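You operate a simulated robot arm through the tools that you are given. There is no shell and no other tool. Be economical: measure what you need, move in short steps, check, and stop when the job is done.

Carry out the task below with a simulated two-armed robot. There is one attempt and no reset: what you move stays moved.

JOB
Fill the die with a scoop from the pan and press a disc.
Fine: grey slider in and clear flap shut before the stroke; lay the scoop back; nothing spilt.

It is judged by the outcome, as a careful person would: the job done as asked, and still so three seconds after it is handed in. It fails if anything else is knocked over, pushed out of place, dropped, spilled or broken.

ROBOT AND FRAMES
Two 7-joint arms with fingered hands on one trunk, on a base that drives. Base frame: it is fixed to the floor where the robot stands at the start and does not move with it; the origin is under the middle of the robot, x ahead of it, y to its left, z up. Readings come in mm, rad, newtons and seconds.
The left shoulder is at the start at [60, 177, 1000], the right one opposite. Places, roughly: blower switch [900, 1400, 1100]; blue brush [500, 2000, 1000]; blue sagger [500, 1750, 1000]; clear flap [700, -400, 1200]; grey slider [600, -400, 900]; liner (16x16x3 cm) [1000, 500, 900]; red clamp [900, 200, 1000]; run switch [600, 0, 900]; seconds dial [700, 0, 900]; setter [1000, 1750, 750]; temp dial [900, 1300, 1100]. Payload 4 kg a hand.
The tool frame of a hand sits at the grasp point between the pads (the TCP): z along the fingers, y along the line on which they close. The tips reach 37 mm beyond it. Largest opening 124 mm; the body of the gripper starts 43 mm behind the TCP. The gripper is a hand of 3 fingers: y runs from the thumb to the fingers, the wrist lies at [-15, -108, -202] in the tool frame, and closing takes about 1.5 s.
Orientation is that of the tool frame in the base frame, as [roll, pitch, yaw] about the fixed x, y, z axes, in that order (R = Rz(yaw) Ry(pitch) Rx(roll)). With the fingers straight down and the wrist toward the robot, the tool's x, y and z point along [0, 1, 0], [1, 0, 0] and [0, 0, -1] of the base frame.

CONTROLS
- The arms move only by the tool drive_tool. It takes "left_rows", "right_rows" or both (then of equal length, played together; a hand with none holds still); each is a list of rows, each an object of numbers (a shift or turn left out is 0, a gripper value left out holds the last): "tx", "ty", "tz": the shift along the tool's x, y, z in mm; "wx", "wy", "wz": the turn, a rotation vector about the tool's x, y, z in rad. In form: [{"tx": .., "ty": .., "tz": .., "wx": .., "wy": .., "wz": ..}, ...]. A call has 1 to 10 rows; each row is the pose to reach, as a shift and turn from the pose commanded when the call began, along the tool's axes at that moment. "left_gripper" and "right_gripper" are, for a hand that has rows, the closure, from 0 (fully open) to 1 (shut), set as the call begins (left out, the last holds). A row lasts 0.2 s, in which the tool goes at most 50 mm and 0.15 rad; a call with a longer step from one row to the next is refused whole, and so is a gripper value outside its range. Where a pose cannot be reached the arm comes as near as it can. A force on the tool above 40 N (or 10 N above the force at the start of the call, whichever is more), or a blocked arm, ends the call early, and 0.2 s more pass. Each finger travels about 72 mm/s and halts on what it meets, pressing with about 28 N; the grip force reading is that of the motor and also rises with nothing between the fingers. The clock runs only during rows and for 0.2 s after the last one: add rows that repeat a pose to give the fingers time. The reply holds the time, the measured pose of the TCP, the force on the tool along the base axes, the opening and the grip force, in the units named above and with some noise, with the torque about the TCP (base axes, N m) and any sound that the robot's microphone picked up.
- Cameras (640 x 400 px; columns grow to the right, rows downward): "scene" is now at [46.6, -25.2, 1660.9]; the picture's right is [-0.35, -0.94, 0.00], its down [-0.64, 0.24, -0.73] and it looks along [0.69, -0.26, -0.68] (base axes); focal length 214 px, centre (320, 200). "left" rides on the left gripper at [-64, -76, -136] in its tool frame; the picture's right is [-0.84, -0.26, 0.48], its down [0.48, -0.76, 0.43] and it looks along [0.26, 0.60, 0.76] (tool axes); focal length 256 px, centre (320, 200). "right" rides on the right gripper at [64, -76, -137] in its tool frame; the picture's right is [-0.84, 0.26, -0.48], its down [-0.48, -0.76, 0.43] and it looks along [-0.26, 0.60, 0.76] (tool axes); focal length 256 px, centre (320, 200). There is no depth. A picture from a camera that has moved, and an enlarged one, comes with that camera's place and axes in the base frame and with its lens. The place of the scene camera against the robot may be out by one fixed shift of up to 18 mm in any direction.
- get_image(camera): a new picture of that camera. The clock stands still meanwhile.
- slide_trunk(by): slides the trunk up (or, below 0, down) by that many mm; the arms and the scene camera ride with it, the base frame stays. It gives what a move gives, with no picture.
- base_move(legs): drives the robot by 1 to 6 legs, each [ahead, left, turn to the left] in mm, mm and rad, along the robot's own axes; the way and the turn of a leg run together, so that a leg with both is an arc; at most 1500 mm and 3.142 rad a leg. The arms and the cameras ride along, it lands a little off, and it stops where it bumps. It gives what a move gives.
- curl_fingers(index, middle, thumb_bend, thumb_turn, hand): sets how far each is bent, from 0 (flat) to 1 (curled in); at 0.3 the hand is open as for a grip, at 0.7 the pads meet at the TCP. One left out holds its place. A second passes; each finger stops where it meets its share of the squeeze, and holds until it gets a number again. A gripper value or a shape takes the hand back. It gives what a move gives, with no picture; readings hold the bend of each and the force on the fingers (four entries, about 0 where the hand has none), thumb and palm. thumb_turn goes from beside the hand (0) to across from the fingers (1), as for a grip.
- preshape(shape, hand): the hand has 3 fingers and takes this shape, open, in about a second: jaw (thumb against the fingers, like two jaws); tri (thumb and two fingers); tip (a fingertip pinch); poke (one finger out to press); point (the index stretched); flat (the hand flat); cup (the hand cupped); fist (a fist). The gripper value then closes the fingers along that shape, each until it touches; the sizes above hold for jaw. It gives what a move gives, with no picture.
- turn_head(pan, tilt): turns the head with the scene camera to pan (to the left, within 1.501 rad either way) and tilt (down, from -0.506 to 1.204), counted from straight ahead of the robot. It gives what a move gives.
- zoom(camera, box): a new picture of the part [left, top, right, bottom] of that camera's present view, enlarged. The clock stands still meanwhile.
- close_job(): hands the job in; it is judged then, once.

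Go step by step. Nothing tells you exact positions but the pictures and the camera data: compare them with the known pose of the tool, close in by small moves and look again before you grip or let go. The budget is 120 turns and 88 pictures, counting those below and the enlarged ones. Unless the task says otherwise, let go and move clear before handing in, and close with one line.

The tools are called after "Call:" as a command line: name --argument value ..., lists and objects as JSON in quotes. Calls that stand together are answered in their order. drive_tool: Moves the arms, as the interface text tells. Its arguments: {"type":"object","properties":{"left_rows":{"type":"array","items":{"type":"object","properties":{"tx":{"type":"number"},"ty":{"type":"number"},"tz":{"type":"number"},"wx":{"type":"number"},"wy":{"type":"number"},"wz":{"type":"number"}}}},"left_gripper":{"type":"number"},"right_rows":{"type":"array","items":{"type":"object","properties":{"tx":{"type":"number"},"ty":{"type":"number"},"tz":{"type":"number"},"wx":{"type":"number"},"wy":{"type":"number"},"wz":{"type":"number"}}}},"right_gripper":{"type":"number"}},"required":[]} The other tools are called the same way: slide_trunk (by) slides the trunk up or down; preshape (shape, hand) gives the hand a shape; curl_fingers (index, middle, thumb_bend, thumb_turn, hand) moves the fingers one by one; base_move (legs) drives the base; turn_head (pan, tilt) turns the head that bears the scene camera; get_image (camera) takes a picture; zoom (camera, box) takes an enlarged picture of a part of a camera's view; close_job () hands the job in.

At the start:

```text
clock: 0.0
left_tcp_pos: [547.8, -101.5, 1000.0]
left_tcp_rot: [3.141, 0.0, 1.571]
left_contact_force: [-0.3, -0.2, 0.6]
left_wrist_torque: [0.04, -0.02, -0.05]
left_finger_gap: 123.8
left_grip_force: 0.1
left_shape: jaw
left_bend: [0.3, 0.3, 0.3, 0.98]
left_finger forces: [0.1, 0.0, 0.0, 0.0, 0.0, 0.1]
right_tcp_pos: [282.4, -336.4, 1454.6]
right_tcp_rot: [3.141, -0.001, 1.57]
right_contact_force: [0.9, 0.0, -0.2]
right_wrist_torque: [0.02, 0.02, -0.02]
right_finger_gap: 123.9
right_grip_force: 0.1
right_shape: jaw
right_bend: [0.3, 0.3, 0.3, 0.98]
right_finger forces: [0.0, 0.0, 0.1, 0.0, 0.1, 0.1]
trunk travel left (down, up): [-525.0, 65.0]
robot x, y, heading: [-0.9, -0.7, 0.0]
head pan, tilt: [-0.356, 0.745]
```

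scene: 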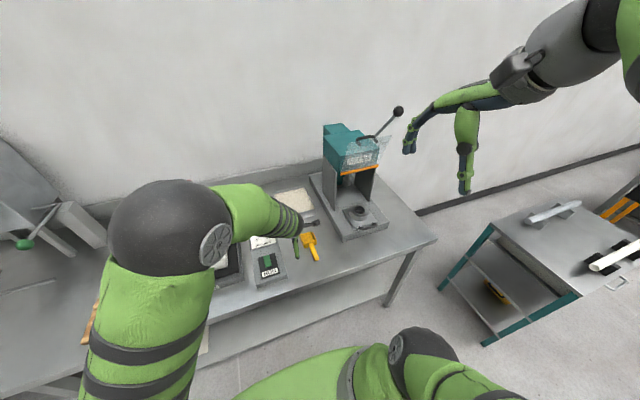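
right: 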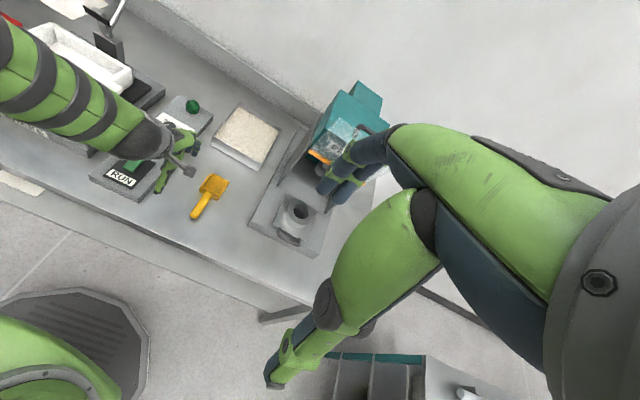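
left: 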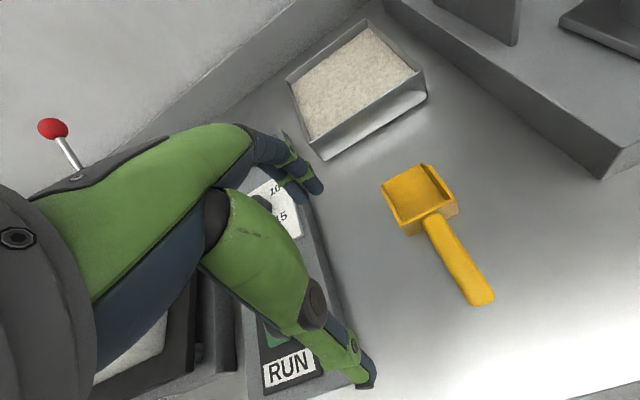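

I see a yellow scoop, a tray of powder, and a teal press with a lever and die. I'll look closer before planning.

Call:
zoom --camera "scene" --box '[240, 90, 440, 270]'

Call:
zoom --camera "right" --box '[140, 60, 420, 280]'

```text
2.22 times, centred on (340, 180) of scene
camera zoom: at [46.6, -25.2, 1660.9], right [-0.35, -0.94, 0.0], down [-0.64, 0.24, -0.73], along [0.69, -0.26, -0.68], focal length 477 px, centre (276, 244)
```

zoom: 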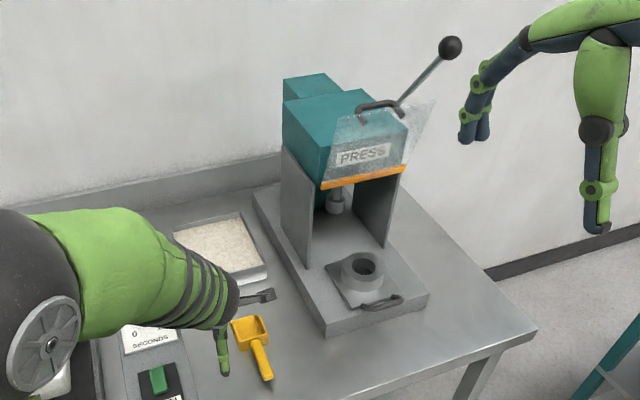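

```text
1.82 times, centred on (280, 170) of right
camera zoom: at [206.1, -275.4, 1589.2], right [0.26, -0.84, 0.48], down [-0.76, -0.48, -0.43], along [0.6, -0.26, -0.76], focal length 465 px, centre (393, 254)
```

zoom: 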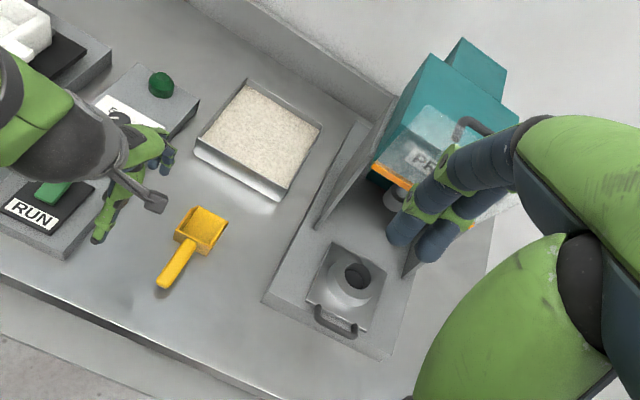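

The scoop lies along x at about [500–625, -188, 890] with the pan at x 720–920, and the die at about [635, -442, 950]. I'll move the left hand up and aside, and turn the right hand so it closes along y.

Call:
drive_tool --left_rows '[{"tz": -40}, {"tz": -80}, {"tz": -120, "tx": 25}, {"tz": -150, "tx": 60}, {"tz": -180, "tx": 100}, {"tz": -200, "tx": 140}, {"tz": -200, "tx": 185}, {"tz": -200, "tx": 230}, {"tz": -200, "tx": 270}, {"tz": -200, "tx": 300}]' --right_rows '[{"wz": -0.14}, {"wz": -0.28}, {"wz": -0.42}, {"wz": -0.56}, {"wz": -0.7}, {"wz": -0.84}, {"wz": -0.98}, {"wz": -1.12}, {"wz": -1.26}, {"wz": -1.4}]'

Call:
get_image --camera "scene"

```text
clock: 2.2
left_tcp_pos: [548.2, 198.5, 1200.2]
left_tcp_rot: [3.142, -0.001, 1.571]
left_contact_force: [0.1, 0.0, -0.5]
left_wrist_torque: [-0.01, 0.03, 0.0]
left_finger_gap: 124.0
left_grip_force: 0.1
left_shape: jaw
left_bend: [0.3, 0.3, 0.3, 0.98]
left_finger forces: [0.0, 0.1, 0.1, 0.0, 0.0, 0.0]
right_tcp_pos: [282.8, -338.0, 1454.2]
right_tcp_rot: [-3.141, -0.001, 2.971]
right_contact_force: [0.9, 1.0, -0.1]
right_wrist_torque: [-0.02, -0.01, -0.01]
right_finger_gap: 123.8
right_grip_force: 0.1
right_shape: jaw
right_bend: [0.3, 0.3, 0.3, 0.98]
right_finger forces: [0.0, 0.0, 0.0, 0.1, 0.0, 0.0]
trunk travel left (down, up): [-525.0, 65.0]
robot x, y, heading: [-1.7, -1.3, 0.001]
head pan, tilt: [-0.356, 0.745]
```

```text
82 pictures are left
camera scene: at [46.9, -24.8, 1660.9], right [-0.35, -0.94, 0.0], down [-0.64, 0.24, -0.73], along [0.69, -0.26, -0.68], focal length 214 px, centre (320, 200)
```

scene: 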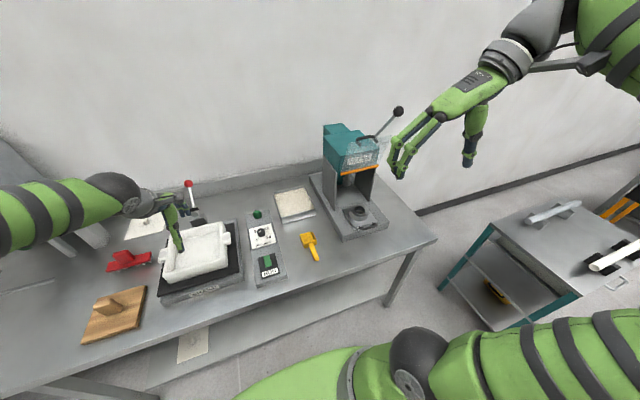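

The left hand is clear. Now I'll bring the right hand above the scoop handle for a measuring look.

Call:
drive_tool --right_rows '[{"tx": -21, "ty": 19, "tz": 33, "wz": -0.02}, {"tx": -42, "ty": 37, "tz": 68, "wz": -0.04}, {"tx": -63, "ty": 56, "tz": 104, "wz": -0.06}, {"tx": -84, "ty": 74, "tz": 140, "wz": -0.08}, {"tx": -105, "ty": 93, "tz": 176, "wz": -0.1}, {"tx": -126, "ty": 112, "tz": 212, "wz": -0.12}, {"tx": -147, "ty": 130, "tz": 248, "wz": -0.14}, {"tx": -168, "ty": 149, "tz": 284, "wz": -0.16}, {"tx": -189, "ty": 167, "tz": 320, "wz": -0.17}, {"tx": -209, "ty": 186, "tz": 354, "wz": -0.17}]'

Call:
get_image --camera "right"

Call:
zoom --camera "scene" --box '[260, 90, 420, 270]'

```text
clock: 4.4
left_tcp_pos: [548.0, 198.5, 1199.0]
left_tcp_rot: [-3.141, 0.0, 1.571]
left_contact_force: [-0.4, 0.4, 0.3]
left_wrist_torque: [0.0, 0.01, 0.03]
left_finger_gap: 123.7
left_grip_force: 0.0
left_shape: jaw
left_bend: [0.3, 0.3, 0.3, 0.98]
left_finger forces: [0.1, 0.0, 0.1, 0.1, 0.0, 0.1]
right_tcp_pos: [521.5, -187.1, 1097.8]
right_tcp_rot: [-3.141, 0.0, 3.139]
right_contact_force: [0.4, 0.1, 0.2]
right_wrist_torque: [0.02, -0.01, 0.04]
right_finger_gap: 123.7
right_grip_force: 0.0
right_shape: jaw
right_bend: [0.3, 0.3, 0.3, 0.98]
right_finger forces: [0.0, 0.1, 0.1, 0.0, 0.0, 0.0]
trunk travel left (down, up): [-525.0, 65.0]
robot x, y, heading: [-0.7, -1.5, 0.004]
head pan, tilt: [-0.356, 0.745]
```

```text
81 pictures are left
camera right: at [457.0, -265.1, 1233.5], right [0.84, 0.26, 0.48], down [0.48, -0.76, -0.43], along [0.26, 0.6, -0.76], focal length 256 px, centre (320, 200)
```

right: 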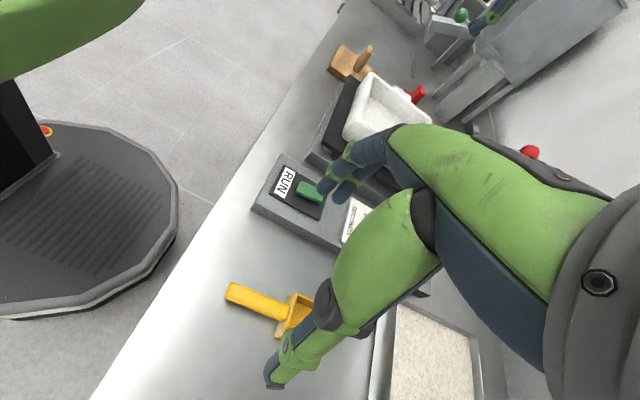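

```text
2.22 times, centred on (340, 180) of scene
camera zoom: at [47.9, -25.2, 1660.9], right [-0.35, -0.94, 0.0], down [-0.64, 0.24, -0.73], along [0.69, -0.26, -0.68], focal length 477 px, centre (276, 244)
```

zoom: 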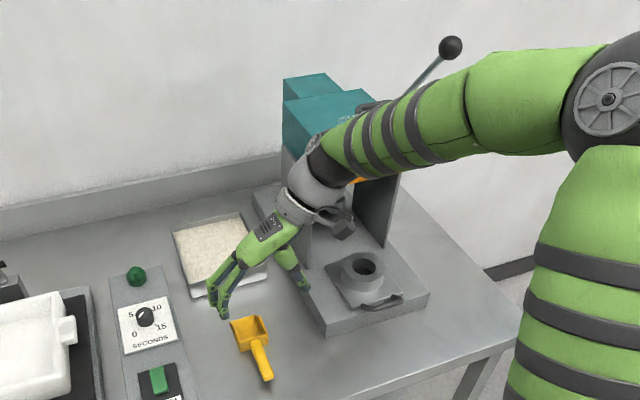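

Call:
zoom --camera "right" --box '[210, 260, 350, 350]'

Call:
zoom --camera "scene" --box '[270, 180, 370, 270]'

```text
4.44 times, centred on (280, 305) of right
camera zoom: at [457.0, -265.1, 1233.5], right [0.84, 0.26, 0.48], down [0.48, -0.76, -0.43], along [0.26, 0.6, -0.76], focal length 1138 px, centre (498, -267)
```

zoom: 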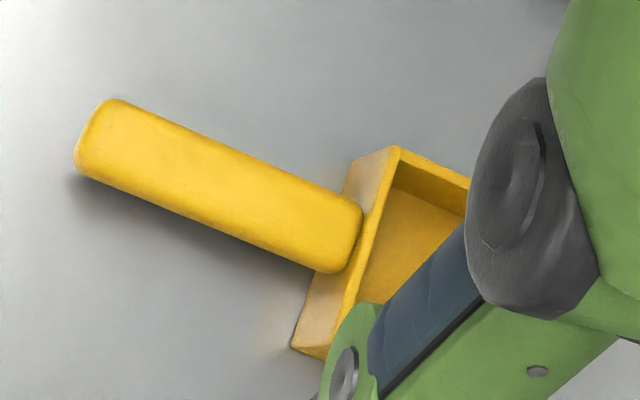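

```text
4.44 times, centred on (320, 225) of scene
camera zoom: at [47.9, -25.2, 1660.9], right [-0.35, -0.94, 0.0], down [-0.64, 0.24, -0.73], along [0.69, -0.26, -0.68], focal length 953 px, centre (320, 89)
```

zoom: 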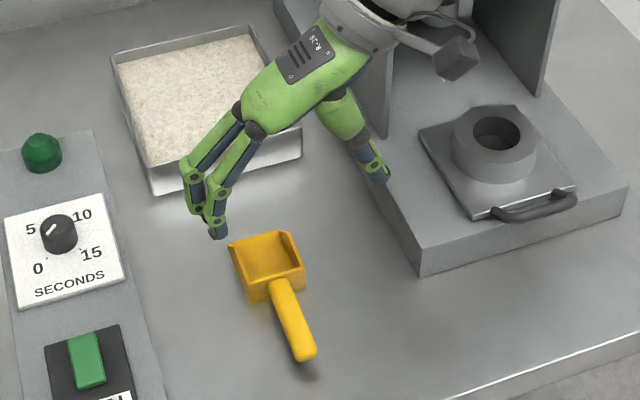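

The handle runs x 502–571 at y ≈ -189. I'll descend over it partly closed and then feel for height.

Call:
drive_tool --right_gripper 0.35 --right_rows '[{"tx": -15, "ty": -2, "tz": 40}, {"tx": -15, "ty": -2, "tz": 80}, {"tx": -15, "ty": -2, "tz": 120}, {"tx": -15, "ty": -2, "tz": 150}, {"tx": -15, "ty": -2, "tz": 160}, {"tx": -15, "ty": -2, "tz": 163}]'

Call:
get_image --camera "right"

Call:
zoom --camera "scene" --box '[270, 180, 370, 270]'

```text
clock: 5.8
left_tcp_pos: [547.9, 198.9, 1199.5]
left_tcp_rot: [-3.141, -0.002, 1.572]
left_contact_force: [0.5, -0.3, 0.2]
left_wrist_torque: [-0.01, -0.01, 0.01]
left_finger_gap: 123.7
left_grip_force: 0.0
left_shape: jaw
left_bend: [0.3, 0.3, 0.3, 0.98]
left_finger forces: [0.1, 0.0, 0.0, 0.0, 0.0, 0.0]
right_tcp_pos: [535.3, -191.1, 936.2]
right_tcp_rot: [3.141, -0.001, -3.142]
right_contact_force: [-0.2, -0.2, -0.5]
right_wrist_torque: [0.02, -0.01, 0.0]
right_finger_gap: 81.2
right_grip_force: 0.0
right_shape: jaw
right_bend: [0.36, 0.4, 0.52, 0.99]
right_finger forces: [0.0, 0.0, 0.0, 0.1, 0.1, 0.0]
trunk travel left (down, up): [-525.0, 65.0]
robot x, y, heading: [-2.5, 2.5, 0.0]
head pan, tilt: [-0.356, 0.745]
```

```text
77 pictures are left
camera right: at [470.9, -269.3, 1071.8], right [0.84, 0.26, 0.48], down [0.48, -0.76, -0.43], along [0.26, 0.6, -0.76], focal length 256 px, centre (320, 200)
```

right: 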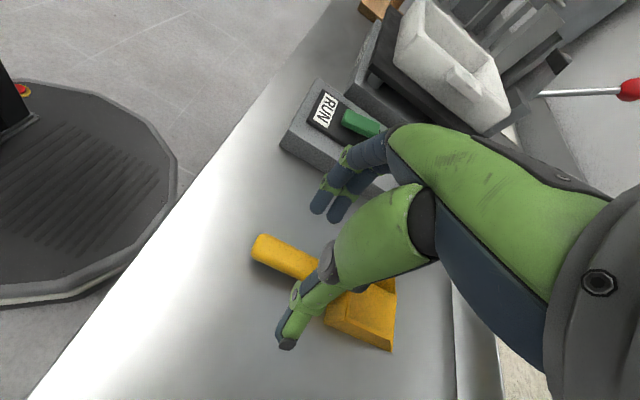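

```text
4.44 times, centred on (320, 225) of scene
camera zoom: at [46.8, -25.3, 1660.9], right [-0.35, -0.94, 0.0], down [-0.64, 0.24, -0.73], along [0.69, -0.26, -0.68], focal length 953 px, centre (320, 89)
```

zoom: 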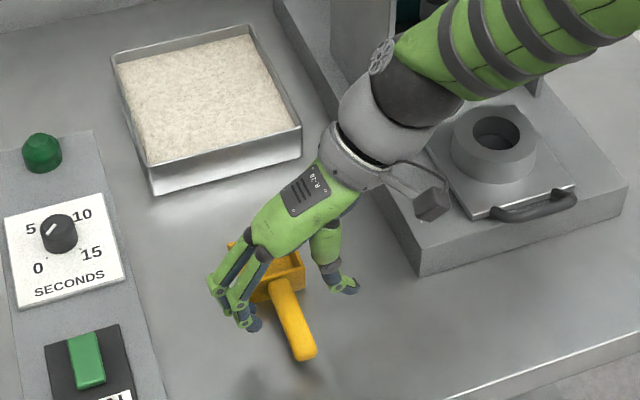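

Call:
drive_tool --right_rows '[{"tz": 10, "ty": 1}, {"tz": 17, "ty": 2}, {"tz": 23, "ty": 2}, {"tz": 28, "ty": 2}, {"tz": 32, "ty": 2}]'

Call:
get_image --camera "right"

Call:
zoom --camera "scene" --box '[290, 220, 350, 270]'

```text
clock: 7.0
left_tcp_pos: [547.9, 198.2, 1199.1]
left_tcp_rot: [3.142, -0.001, 1.572]
left_contact_force: [0.2, 0.5, 0.0]
left_wrist_torque: [0.01, 0.0, 0.03]
left_finger_gap: 123.7
left_grip_force: 0.0
left_shape: jaw
left_bend: [0.3, 0.3, 0.3, 0.98]
left_finger forces: [0.0, 0.0, 0.0, 0.1, 0.0, 0.0]
right_tcp_pos: [535.4, -188.9, 903.8]
right_tcp_rot: [3.14, 0.001, -3.141]
right_contact_force: [-0.4, 0.0, -0.1]
right_wrist_torque: [-0.02, 0.01, 0.03]
right_finger_gap: 81.0
right_grip_force: 0.1
right_shape: jaw
right_bend: [0.36, 0.4, 0.52, 0.99]
right_finger forces: [0.0, 0.1, 0.1, 0.1, 0.0, 0.1]
trunk travel left (down, up): [-525.0, 65.0]
robot x, y, heading: [0.4, 2.3, -0.008]
head pan, tilt: [-0.356, 0.745]
```

```text
75 pictures are left
camera right: at [470.7, -267.4, 1040.0], right [0.84, 0.26, 0.48], down [0.48, -0.76, -0.43], along [0.26, 0.6, -0.76], focal length 256 px, centre (320, 200)
```

right: 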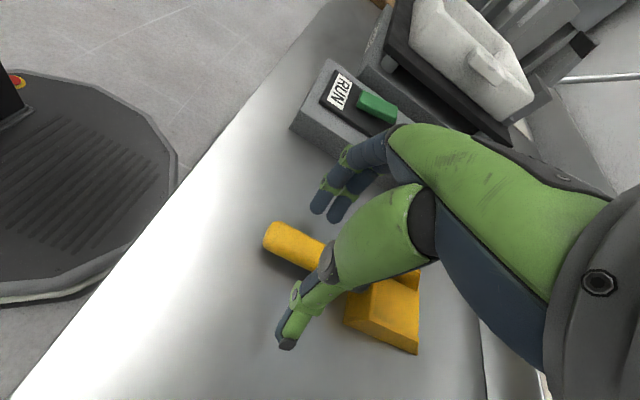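

```text
8.00 times, centred on (320, 245) of scene
camera zoom: at [46.8, -25.3, 1660.9], right [-0.35, -0.94, 0.0], down [-0.64, 0.24, -0.73], along [0.69, -0.26, -0.68], focal length 1716 px, centre (320, -160)
```

zoom: 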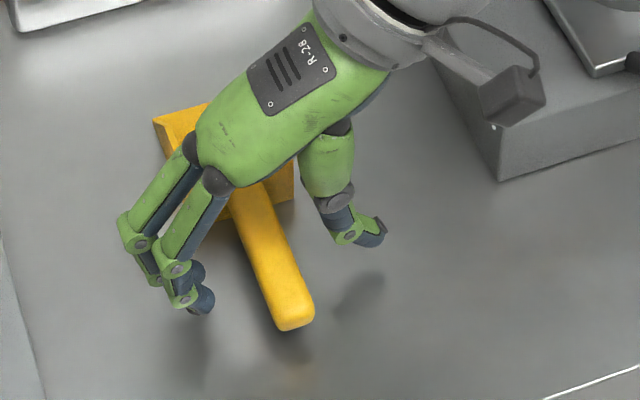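

Call:
drive_tool --right_rows '[{"tz": 5}, {"tz": 10}, {"tz": 14}, {"tz": 17}, {"tz": 20}]'

Call:
zoom --camera "scene" --box '[290, 220, 350, 270]'

Call:
zoom --camera "right" --box '[240, 140, 440, 380]'

```text
clock: 8.2
left_tcp_pos: [546.7, 199.1, 1201.3]
left_tcp_rot: [3.138, -0.001, 1.571]
left_contact_force: [0.5, 0.4, 0.9]
left_wrist_torque: [-0.01, 0.02, -0.03]
left_finger_gap: 123.7
left_grip_force: 0.1
left_shape: jaw
left_bend: [0.3, 0.3, 0.3, 0.98]
left_finger forces: [0.0, 0.0, 0.0, 0.1, 0.0, 0.0]
right_tcp_pos: [535.2, -188.7, 886.5]
right_tcp_rot: [3.141, 0.001, -3.14]
right_contact_force: [-1.0, 0.0, 22.3]
right_wrist_torque: [1.01, 0.16, 0.05]
right_finger_gap: 80.4
right_grip_force: 0.2
right_shape: jaw
right_bend: [0.36, 0.39, 0.52, 0.99]
right_finger forces: [15.2, 6.5, 0.1, 0.0, 0.5, 0.0]
trunk travel left (down, up): [-525.0, 65.0]
robot x, y, heading: [-1.7, -1.0, 0.003]
head pan, tilt: [-0.356, 0.745]
```

```text
8.00 times, centred on (320, 245) of scene
camera zoom: at [45.3, -24.8, 1661.4], right [-0.35, -0.94, 0.0], down [-0.64, 0.24, -0.74], along [0.69, -0.26, -0.68], focal length 1716 px, centre (320, -160)
```

zoom: 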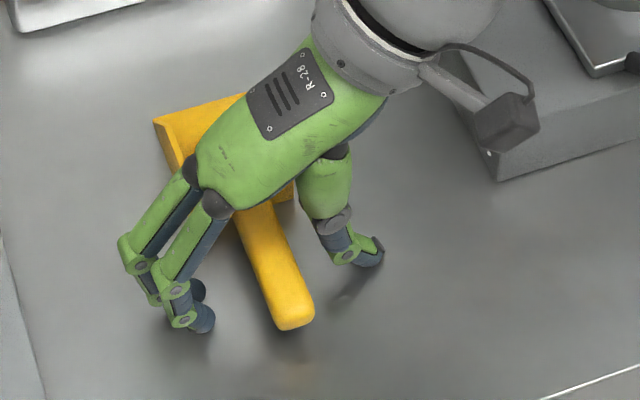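

```text
1.67 times, centred on (340, 260) of right
camera zoom: at [470.3, -266.5, 1022.0], right [0.84, 0.26, 0.48], down [0.48, -0.76, -0.43], along [0.26, 0.6, -0.76], focal length 427 px, centre (287, 100)
```

zoom: 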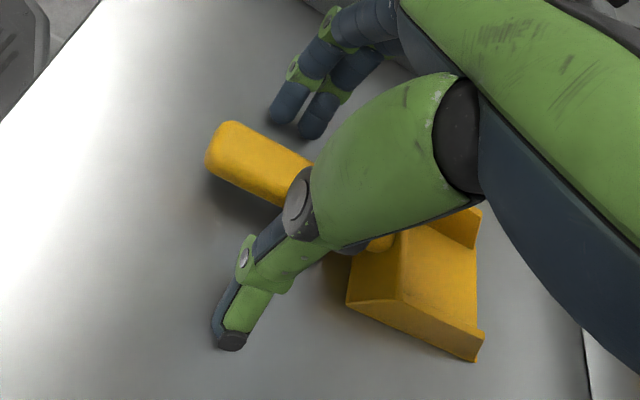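

Fingertips touch the table at TCP z≈886 (table ≈850). Raise 5 mm and close on the handle.

Call:
drive_tool --right_rows '[{"tz": -6}, {"tz": -6}]'

Call:
drive_tool --right_gripper 1.0 --right_rows '[{"tz": 0}, {"tz": 0}, {"tz": 0}, {"tz": 0}, {"tz": 0}, {"tz": 0}, {"tz": 0}, {"tz": 0}]'

Call:
zoom --camera "scene" --box '[290, 220, 350, 270]'

Call:
zoom --camera "right" --box '[240, 140, 440, 380]'

```text
clock: 8.8
left_tcp_pos: [546.2, 198.6, 1199.2]
left_tcp_rot: [3.141, 0.0, 1.57]
left_contact_force: [1.0, -0.3, 0.3]
left_wrist_torque: [0.0, -0.01, 0.05]
left_finger_gap: 123.4
left_grip_force: 0.0
left_shape: jaw
left_bend: [0.3, 0.3, 0.3, 0.98]
left_finger forces: [0.1, 0.0, 0.0, 0.1, 0.0, 0.0]
right_tcp_pos: [533.9, -190.6, 890.2]
right_tcp_rot: [3.14, 0.001, -3.141]
right_contact_force: [0.7, -0.2, -0.1]
right_wrist_torque: [0.0, 0.0, -0.02]
right_finger_gap: 80.6
right_grip_force: 0.1
right_shape: jaw
right_bend: [0.36, 0.4, 0.52, 0.99]
right_finger forces: [0.0, 0.0, 0.0, 0.0, 0.0, 0.1]
trunk travel left (down, up): [-525.0, 65.0]
robot x, y, heading: [-3.7, -0.7, -0.002]
head pan, tilt: [-0.356, 0.745]
```

```text
clock: 10.6
left_tcp_pos: [546.1, 198.3, 1200.2]
left_tcp_rot: [3.14, -0.001, 1.571]
left_contact_force: [-0.2, -0.1, -0.5]
left_wrist_torque: [0.03, -0.04, -0.01]
left_finger_gap: 123.7
left_grip_force: 0.1
left_shape: jaw
left_bend: [0.3, 0.3, 0.3, 0.98]
left_finger forces: [0.0, 0.1, 0.1, 0.0, 0.0, 0.1]
right_tcp_pos: [533.0, -189.8, 891.3]
right_tcp_rot: [3.14, 0.0, 3.139]
right_contact_force: [-0.9, 0.1, 2.9]
right_wrist_torque: [0.05, -0.05, 0.01]
right_finger_gap: 12.5
right_grip_force: 28.2
right_shape: jaw
right_bend: [0.6, 0.64, 0.67, 1.0]
right_finger forces: [25.5, 11.4, 0.1, 0.1, 40.3, 0.1]
trunk travel left (down, up): [-525.0, 65.0]
robot x, y, heading: [1.7, 0.1, -0.0]
head pan, tilt: [-0.356, 0.745]
```

```text
8.00 times, centred on (320, 245) of scene
camera zoom: at [46.5, -25.2, 1660.9], right [-0.35, -0.94, 0.0], down [-0.64, 0.24, -0.73], along [0.69, -0.26, -0.68], focal length 1716 px, centre (320, -160)
```

zoom: 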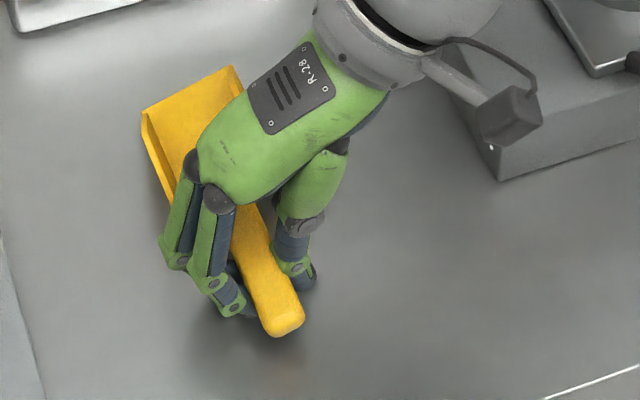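

```text
1.67 times, centred on (340, 260) of right
camera zoom: at [470.5, -267.2, 1025.9], right [0.84, 0.26, 0.48], down [0.48, -0.76, -0.43], along [0.26, 0.6, -0.76], focal length 427 px, centre (287, 100)
```

zoom: 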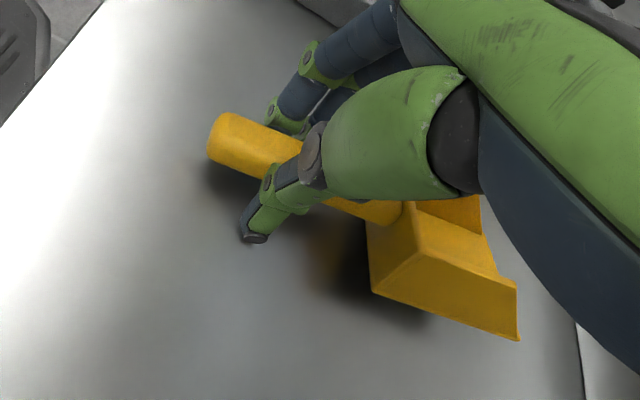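

Gripped. I'll lift it and check the hold and how the bowl sits.

Call:
drive_tool --right_rows '[{"tz": -15}, {"tz": -35}, {"tz": -65}, {"tz": -95}, {"tz": -120}, {"tz": -120}]'

Call:
get_image --camera "right"

Call:
zoom --camera "scene" --box '[270, 160, 370, 260]'

Call:
get_image --camera "left"

```text
clock: 12.0
left_tcp_pos: [547.9, 198.7, 1200.1]
left_tcp_rot: [3.141, 0.0, 1.571]
left_contact_force: [-0.4, -1.2, 0.2]
left_wrist_torque: [-0.01, 0.0, 0.0]
left_finger_gap: 123.7
left_grip_force: 0.0
left_shape: jaw
left_bend: [0.3, 0.3, 0.3, 0.98]
left_finger forces: [0.0, 0.0, 0.0, 0.1, 0.0, 0.1]
right_tcp_pos: [535.2, -188.6, 1010.1]
right_tcp_rot: [3.14, 0.0, -3.142]
right_contact_force: [1.0, -0.8, -0.5]
right_wrist_torque: [-0.02, 0.03, 0.01]
right_finger_gap: 11.7
right_grip_force: 27.7
right_shape: jaw
right_bend: [0.6, 0.64, 0.67, 1.0]
right_finger forces: [24.8, 14.4, 0.0, 0.1, 38.6, 0.0]
trunk travel left (down, up): [-525.0, 65.0]
robot x, y, heading: [-5.2, -1.1, 0.001]
head pan, tilt: [-0.356, 0.745]
```

```text
69 pictures are left
camera right: at [471.1, -266.8, 1146.5], right [0.84, 0.26, 0.48], down [0.48, -0.76, -0.43], along [0.26, 0.6, -0.76], focal length 256 px, centre (320, 200)
```

right: 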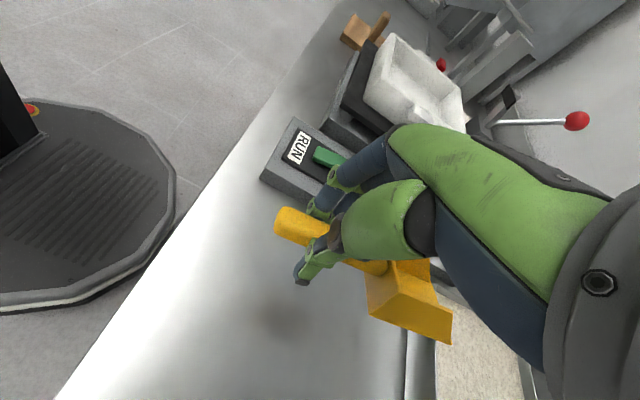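

```text
4.00 times, centred on (320, 210) of scene
camera zoom: at [47.0, -25.3, 1660.8], right [-0.35, -0.94, 0.0], down [-0.64, 0.24, -0.73], along [0.69, -0.26, -0.68], focal length 858 px, centre (320, 160)
```

zoom: 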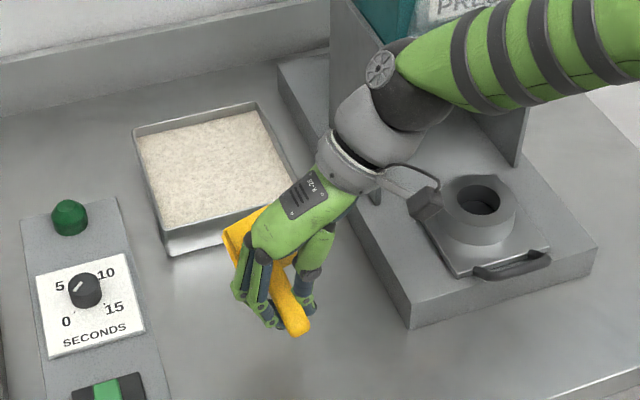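

```text
67 pictures are left
camera left: at [470.7, 134.6, 1335.2], right [-0.26, -0.84, -0.48], down [-0.76, 0.48, -0.43], along [0.6, 0.26, -0.76], focal length 256 px, centre (320, 200)
```

left: 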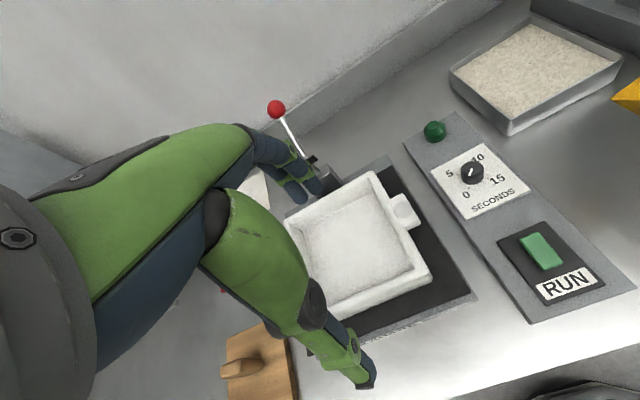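

The scoop is held firmly. I'll set the left hand as an observer, looking sideways at the pan, so I can judge the scoop's tilt.

Call:
drive_tool --left_rows '[{"wz": 0.15, "tx": -10, "ty": 13}, {"wz": 0.3, "tx": -20, "ty": 26}, {"wz": 0.45, "tx": -30, "ty": 39}, {"wz": 0.6, "tx": -40, "ty": 52}, {"wz": 0.75, "tx": -50, "ty": 65}, {"wz": 0.9, "tx": -60, "ty": 78}, {"wz": 1.05, "tx": -70, "ty": 91}, {"wz": 1.2, "tx": -80, "ty": 104}, {"wz": 1.35, "tx": -90, "ty": 118}, {"wz": 1.5, "tx": -100, "ty": 132}]'

Call:
drive_tool --left_rows '[{"wx": -0.12, "tz": 20}, {"wx": -0.24, "tz": 40}, {"wx": -0.36, "tz": 60}, {"wx": -0.48, "tz": 80}, {"wx": -0.5, "tz": 110}, {"wx": -0.5, "tz": 140}]'

Call:
get_image --camera "left"

```text
clock: 14.2
left_tcp_pos: [681.2, 98.7, 1200.3]
left_tcp_rot: [-3.141, 0.001, 0.07]
left_contact_force: [-0.2, 0.1, 0.2]
left_wrist_torque: [0.0, 0.02, 0.03]
left_finger_gap: 123.8
left_grip_force: 0.0
left_shape: jaw
left_bend: [0.3, 0.3, 0.3, 0.98]
left_finger forces: [0.0, 0.0, 0.0, 0.1, 0.1, 0.0]
right_tcp_pos: [534.3, -190.2, 1011.1]
right_tcp_rot: [3.141, 0.001, 3.141]
right_contact_force: [-0.9, 0.2, 0.1]
right_wrist_torque: [-0.02, 0.07, -0.01]
right_finger_gap: 11.7
right_grip_force: 28.3
right_shape: jaw
right_bend: [0.6, 0.64, 0.67, 1.0]
right_finger forces: [24.7, 14.4, 0.1, 0.0, 38.6, 0.0]
trunk travel left (down, up): [-525.0, 65.0]
robot x, y, heading: [-1.2, -0.5, -0.001]
head pan, tilt: [-0.356, 0.745]
```

```text
clock: 15.6
left_tcp_pos: [679.6, 98.0, 1059.9]
left_tcp_rot: [2.641, -0.001, 0.07]
left_contact_force: [0.5, -0.1, -0.4]
left_wrist_torque: [-0.01, -0.01, 0.0]
left_finger_gap: 123.5
left_grip_force: 0.1
left_shape: jaw
left_bend: [0.3, 0.3, 0.3, 0.98]
left_finger forces: [0.0, 0.0, 0.0, 0.0, 0.1, 0.1]
right_tcp_pos: [535.2, -189.5, 1010.6]
right_tcp_rot: [3.141, 0.001, 3.141]
right_contact_force: [-0.3, -1.0, -0.3]
right_wrist_torque: [-0.01, 0.01, 0.01]
right_finger_gap: 11.2
right_grip_force: 27.9
right_shape: jaw
right_bend: [0.6, 0.64, 0.67, 1.0]
right_finger forces: [24.8, 14.4, 0.0, 0.1, 38.6, 0.0]
trunk travel left (down, up): [-525.0, 65.0]
robot x, y, heading: [-2.7, -1.6, -0.001]
head pan, tilt: [-0.356, 0.745]
```

```text
66 pictures are left
camera left: at [605.9, 225.6, 1141.9], right [-0.83, -0.07, -0.55], down [0.45, 0.49, -0.75], along [0.32, -0.87, -0.38], focal length 256 px, centre (320, 200)
```

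left: 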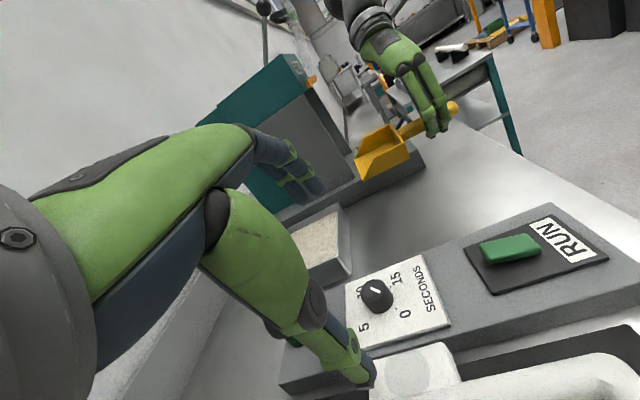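

Call:
zoom --camera "left" --box '[300, 60, 480, 300]'

```text
1.67 times, centred on (390, 180) of left
camera zoom: at [605.9, 225.6, 1141.9], right [-0.83, -0.07, -0.55], down [0.45, 0.49, -0.75], along [0.32, -0.87, -0.38], focal length 427 px, centre (203, 233)
```

zoom: 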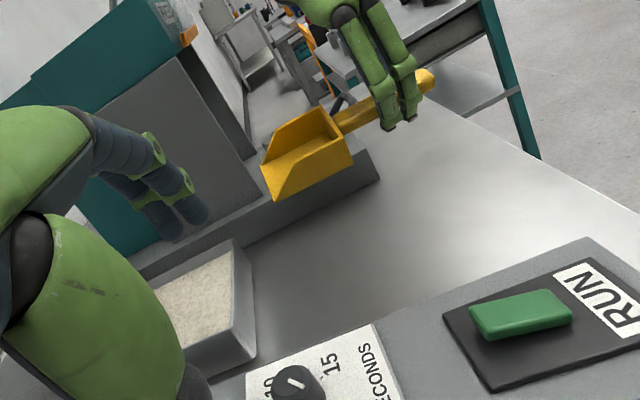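

Call:
zoom --camera "left" --box '[350, 90, 470, 190]'

```text
4.00 times, centred on (410, 140) of left
camera zoom: at [605.9, 225.6, 1141.9], right [-0.83, -0.07, -0.55], down [0.45, 0.49, -0.75], along [0.32, -0.87, -0.38], focal length 1024 px, centre (-40, 440)
```

zoom: 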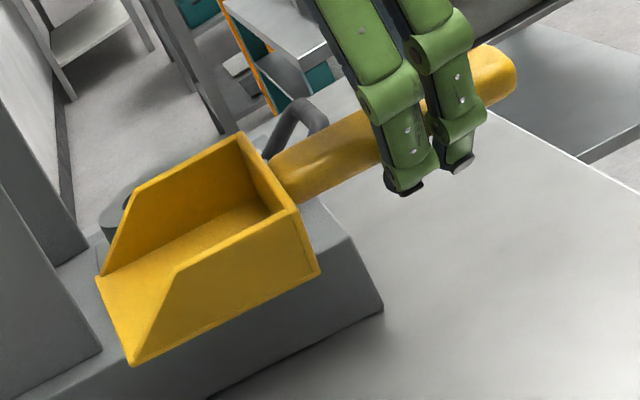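

The scoop sits about 0.32 rad rolled in the hand (left edge low). I'll roll the hand to level it, move ahead to the pan's front, and check.

Call:
drive_tool --right_rows '[{"tx": -15, "wx": -0.06}, {"tx": -35, "ty": -3, "wx": -0.12}, {"tx": -60, "ty": -6, "wx": -0.2}, {"tx": -80, "ty": -9, "wx": -0.26}, {"tx": -95, "ty": -12, "wx": -0.32}, {"tx": -105, "ty": -12, "wx": -0.32}, {"tx": -105, "ty": -12, "wx": -0.32}]'

Call:
zoom --camera "left" --box '[280, 100, 440, 260]'

Call:
zoom --camera "right" --box '[260, 200, 560, 400]'

Call:
zoom --camera "scene" --box '[260, 160, 380, 240]'

```text
clock: 17.2
left_tcp_pos: [669.1, 98.5, 1065.4]
left_tcp_rot: [2.638, -0.009, 0.071]
left_contact_force: [-0.2, -0.1, 0.2]
left_wrist_torque: [-0.01, 0.01, 0.0]
left_finger_gap: 123.8
left_grip_force: 0.0
left_shape: jaw
left_bend: [0.3, 0.3, 0.3, 0.98]
left_finger forces: [0.1, 0.0, 0.0, 0.0, 0.0, 0.0]
right_tcp_pos: [626.1, -197.6, 1013.8]
right_tcp_rot: [2.822, 0.0, -3.137]
right_contact_force: [0.5, 0.6, -0.4]
right_wrist_torque: [-0.03, 0.05, -0.01]
right_finger_gap: 11.5
right_grip_force: 27.9
right_shape: jaw
right_bend: [0.6, 0.64, 0.67, 1.0]
right_finger forces: [24.7, 14.5, 0.0, 0.1, 38.8, 0.0]
trunk travel left (down, up): [-525.0, 65.0]
robot x, y, heading: [-3.1, 0.1, -0.001]
head pan, tilt: [-0.356, 0.745]
```

```text
2.50 times, centred on (360, 180) of left
camera zoom: at [595.4, 226.4, 1147.0], right [-0.83, -0.07, -0.55], down [0.46, 0.49, -0.74], along [0.32, -0.87, -0.38], focal length 640 px, centre (220, 250)
```

zoom: 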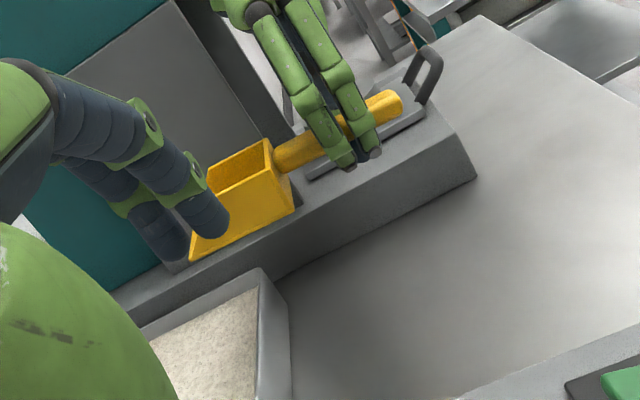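

```text
2.00 times, centred on (410, 300) of right
camera zoom: at [561.8, -315.5, 1118.2], right [0.84, 0.1, 0.54], down [0.49, -0.58, -0.65], along [0.25, 0.81, -0.53], focal length 512 px, centre (140, 0)
```

zoom: 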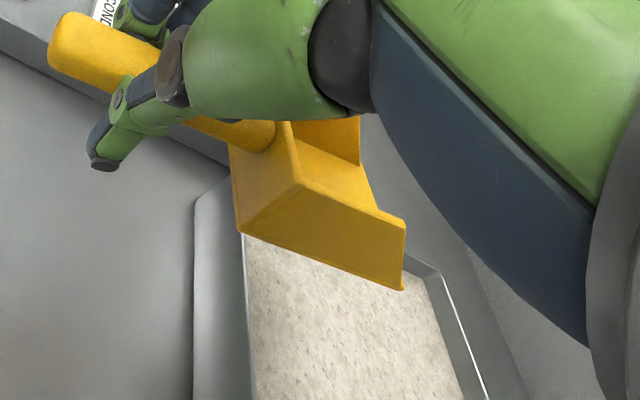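

```text
5.00 times, centred on (320, 200) of scene
camera zoom: at [31.6, -22.5, 1661.0], right [-0.35, -0.94, 0.0], down [-0.63, 0.24, -0.74], along [0.69, -0.26, -0.67], focal length 1072 px, centre (320, 200)
```

zoom: 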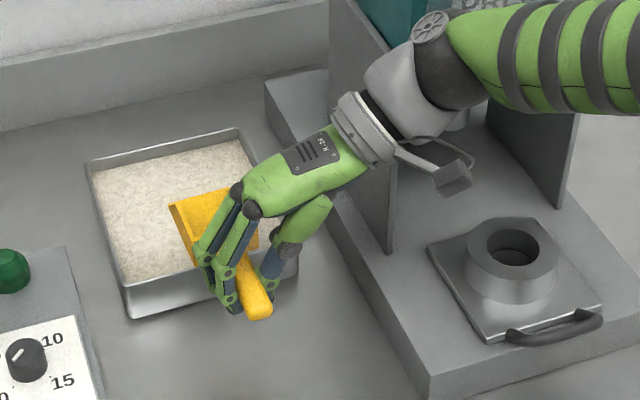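

The body leaned back ~15 mm at the head, so part of the right arm may be touching the press. I'll look before going further.

Call:
zoom --camera "scene" --box '[300, 60, 500, 240]'

Call:
get_image --camera "left"

```text
2.22 times, centred on (400, 150) of scene
camera zoom: at [31.6, -22.5, 1661.0], right [-0.35, -0.94, 0.0], down [-0.63, 0.24, -0.74], along [0.69, -0.26, -0.67], focal length 477 px, centre (142, 311)
```

zoom: 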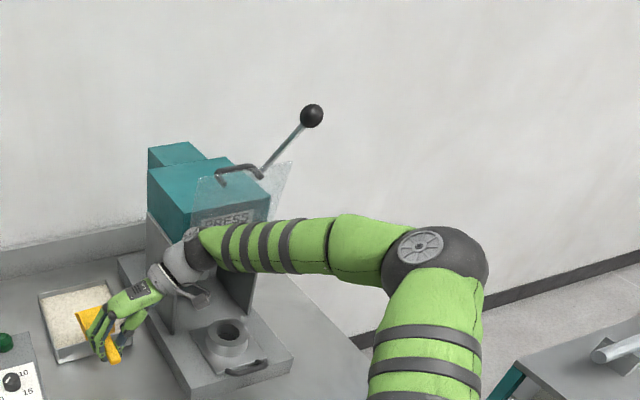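

```text
59 pictures are left
camera left: at [595.4, 226.4, 1147.0], right [-0.83, -0.07, -0.55], down [0.46, 0.49, -0.74], along [0.32, -0.87, -0.38], focal length 256 px, centre (320, 200)
```

left: 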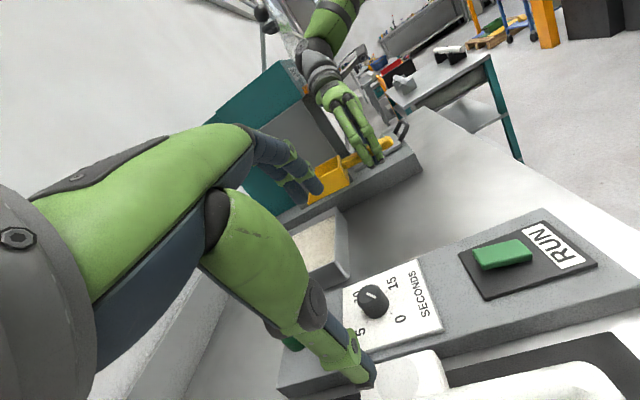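

The right wrist is bumping the press front in this posture. I'll back off and yaw the hand 45° so the forearm comes from the robot and the scoop points diagonally to (+x, −y).

Call:
drive_tool --right_rows '[{"tx": 30}, {"tx": 60}, {"tx": 90}, {"tx": 90, "wy": -0.041, "wz": 0.124}, {"tx": 90, "wy": -0.082, "wz": 0.248}, {"tx": 90, "wy": -0.123, "wz": 0.372}, {"tx": 90, "wy": -0.164, "wz": 0.496}, {"tx": 90, "wy": -0.205, "wz": 0.62}, {"tx": 90, "wy": -0.247, "wz": 0.745}, {"tx": 90, "wy": -0.247, "wz": 0.745}]'

Call:
get_image --camera "scene"

```text
clock: 19.4
left_tcp_pos: [679.1, 97.6, 1060.6]
left_tcp_rot: [2.642, 0.0, 0.071]
left_contact_force: [-0.1, 0.0, 0.0]
left_wrist_torque: [0.0, 0.02, 0.0]
left_finger_gap: 123.7
left_grip_force: 0.1
left_shape: jaw
left_bend: [0.3, 0.3, 0.3, 0.98]
left_finger forces: [0.1, 0.0, 0.1, 0.0, 0.0, 0.0]
right_tcp_pos: [549.8, -201.6, 1010.2]
right_tcp_rot: [2.823, 0.001, 2.353]
right_contact_force: [-0.2, 1.0, -1.6]
right_wrist_torque: [0.03, 0.02, 0.01]
right_finger_gap: 11.3
right_grip_force: 27.7
right_shape: jaw
right_bend: [0.6, 0.64, 0.67, 1.0]
right_finger forces: [24.3, 14.5, 0.0, 0.0, 38.3, 0.0]
trunk travel left (down, up): [-525.0, 65.0]
robot x, y, heading: [1.1, 1.9, -0.002]
head pan, tilt: [-0.356, 0.745]
```

```text
58 pictures are left
camera scene: at [46.9, -25.3, 1660.9], right [-0.35, -0.94, 0.0], down [-0.64, 0.24, -0.73], along [0.69, -0.26, -0.68], focal length 214 px, centre (320, 200)
```

scene: 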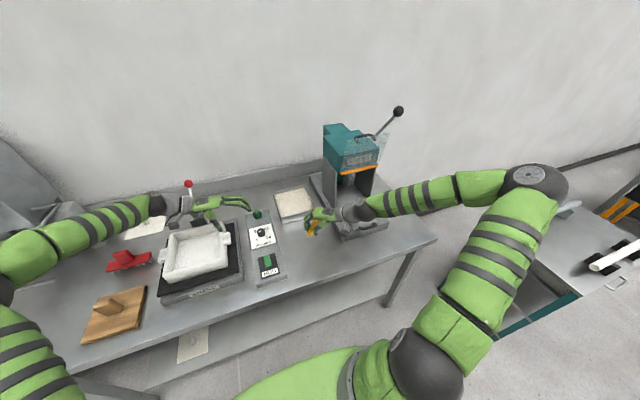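

Posture recovered and the press looks unmoved. I'll advance halfway toward the pan with a bit more yaw, watching for lean as a contact sign.

Call:
drive_tool --right_rows '[{"tx": -6, "ty": 29, "tz": 10, "wy": -0.02, "wz": 0.062}, {"tx": -12, "ty": 59, "tz": 19, "wy": -0.04, "wz": 0.124}, {"tx": -18, "ty": 88, "tz": 29, "wy": -0.06, "wz": 0.186}, {"tx": -25, "ty": 117, "tz": 39, "wy": -0.081, "wz": 0.247}, {"tx": -25, "ty": 117, "tz": 39, "wy": -0.081, "wz": 0.247}]'

Call:
get_image --camera "scene"

```text
clock: 20.6
left_tcp_pos: [679.3, 97.7, 1058.9]
left_tcp_rot: [2.643, 0.001, 0.07]
left_contact_force: [0.7, -0.2, -0.4]
left_wrist_torque: [-0.03, 0.01, 0.02]
left_finger_gap: 123.9
left_grip_force: 0.0
left_shape: jaw
left_bend: [0.3, 0.3, 0.3, 0.98]
left_finger forces: [0.0, 0.0, 0.0, 0.0, 0.0, 0.1]
right_tcp_pos: [656.0, -132.8, 1011.0]
right_tcp_rot: [2.822, 0.0, 2.095]
right_contact_force: [1.0, 0.0, -1.5]
right_wrist_torque: [0.02, 0.02, -0.02]
right_finger_gap: 11.2
right_grip_force: 28.3
right_shape: jaw
right_bend: [0.6, 0.64, 0.67, 1.0]
right_finger forces: [24.7, 14.6, 0.1, 0.1, 38.4, 0.0]
trunk travel left (down, up): [-525.0, 65.0]
robot x, y, heading: [1.0, -0.2, -0.003]
head pan, tilt: [-0.356, 0.745]
```

```text
57 pictures are left
camera scene: at [46.6, -25.6, 1660.9], right [-0.35, -0.94, 0.0], down [-0.64, 0.24, -0.73], along [0.69, -0.26, -0.68], focal length 214 px, centre (320, 200)
```

scene: 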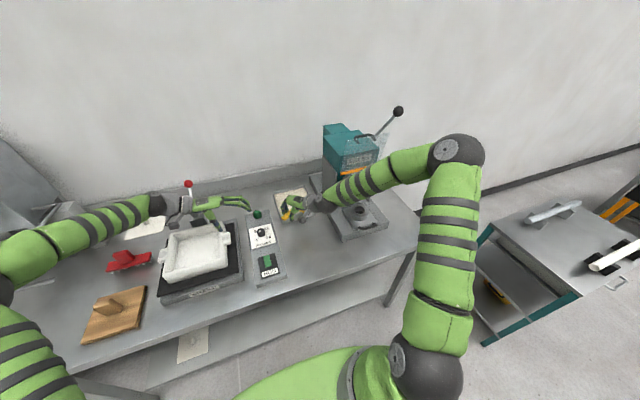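

Call:
drive_tool --right_rows '[{"tx": 2, "ty": 29, "tz": 9}, {"tx": 4, "ty": 57, "tz": 19}, {"tx": 7, "ty": 86, "tz": 28}, {"tx": 9, "ty": 114, "tz": 37}, {"tx": 9, "ty": 114, "tz": 37}]'

Call:
get_image --camera "scene"

Call:
get_image --camera "left"

```text
clock: 21.8
left_tcp_pos: [678.7, 97.8, 1060.4]
left_tcp_rot: [2.641, 0.0, 0.07]
left_contact_force: [-0.2, 0.2, 0.2]
left_wrist_torque: [-0.01, -0.02, 0.02]
left_finger_gap: 123.6
left_grip_force: 0.1
left_shape: jaw
left_bend: [0.3, 0.3, 0.3, 0.98]
left_finger forces: [0.1, 0.0, 0.0, 0.1, 0.0, 0.0]
right_tcp_pos: [754.0, -63.8, 1011.8]
right_tcp_rot: [2.823, 0.0, 2.096]
right_contact_force: [0.1, 0.6, -0.1]
right_wrist_torque: [0.04, 0.0, -0.01]
right_finger_gap: 11.3
right_grip_force: 28.0
right_shape: jaw
right_bend: [0.6, 0.64, 0.67, 1.0]
right_finger forces: [24.6, 14.7, 0.0, 0.0, 38.4, 0.0]
trunk travel left (down, up): [-525.0, 65.0]
robot x, y, heading: [-1.0, 1.7, -0.001]
head pan, tilt: [-0.356, 0.745]
```

```text
56 pictures are left
camera scene: at [46.7, -25.3, 1660.9], right [-0.35, -0.94, 0.0], down [-0.64, 0.24, -0.73], along [0.69, -0.26, -0.68], focal length 214 px, centre (320, 200)
```

scene: 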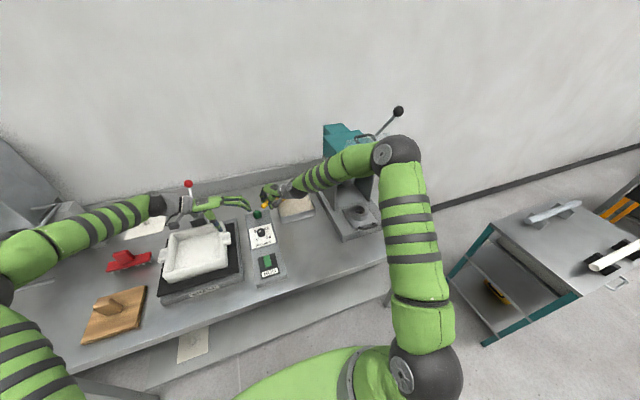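

```text
55 pictures are left
camera left: at [605.6, 225.2, 1142.4], right [-0.83, -0.07, -0.55], down [0.45, 0.49, -0.75], along [0.32, -0.87, -0.38], focal length 256 px, centre (320, 200)
```

left: 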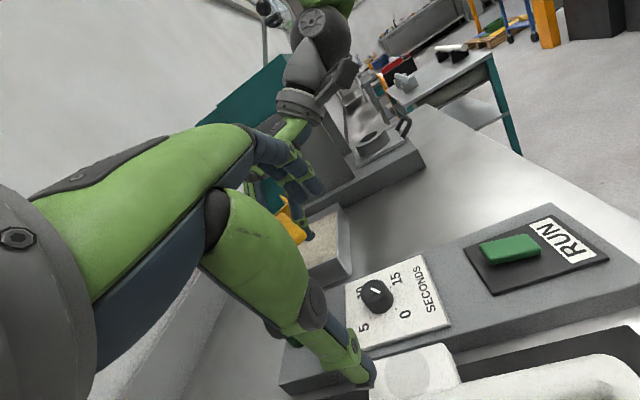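

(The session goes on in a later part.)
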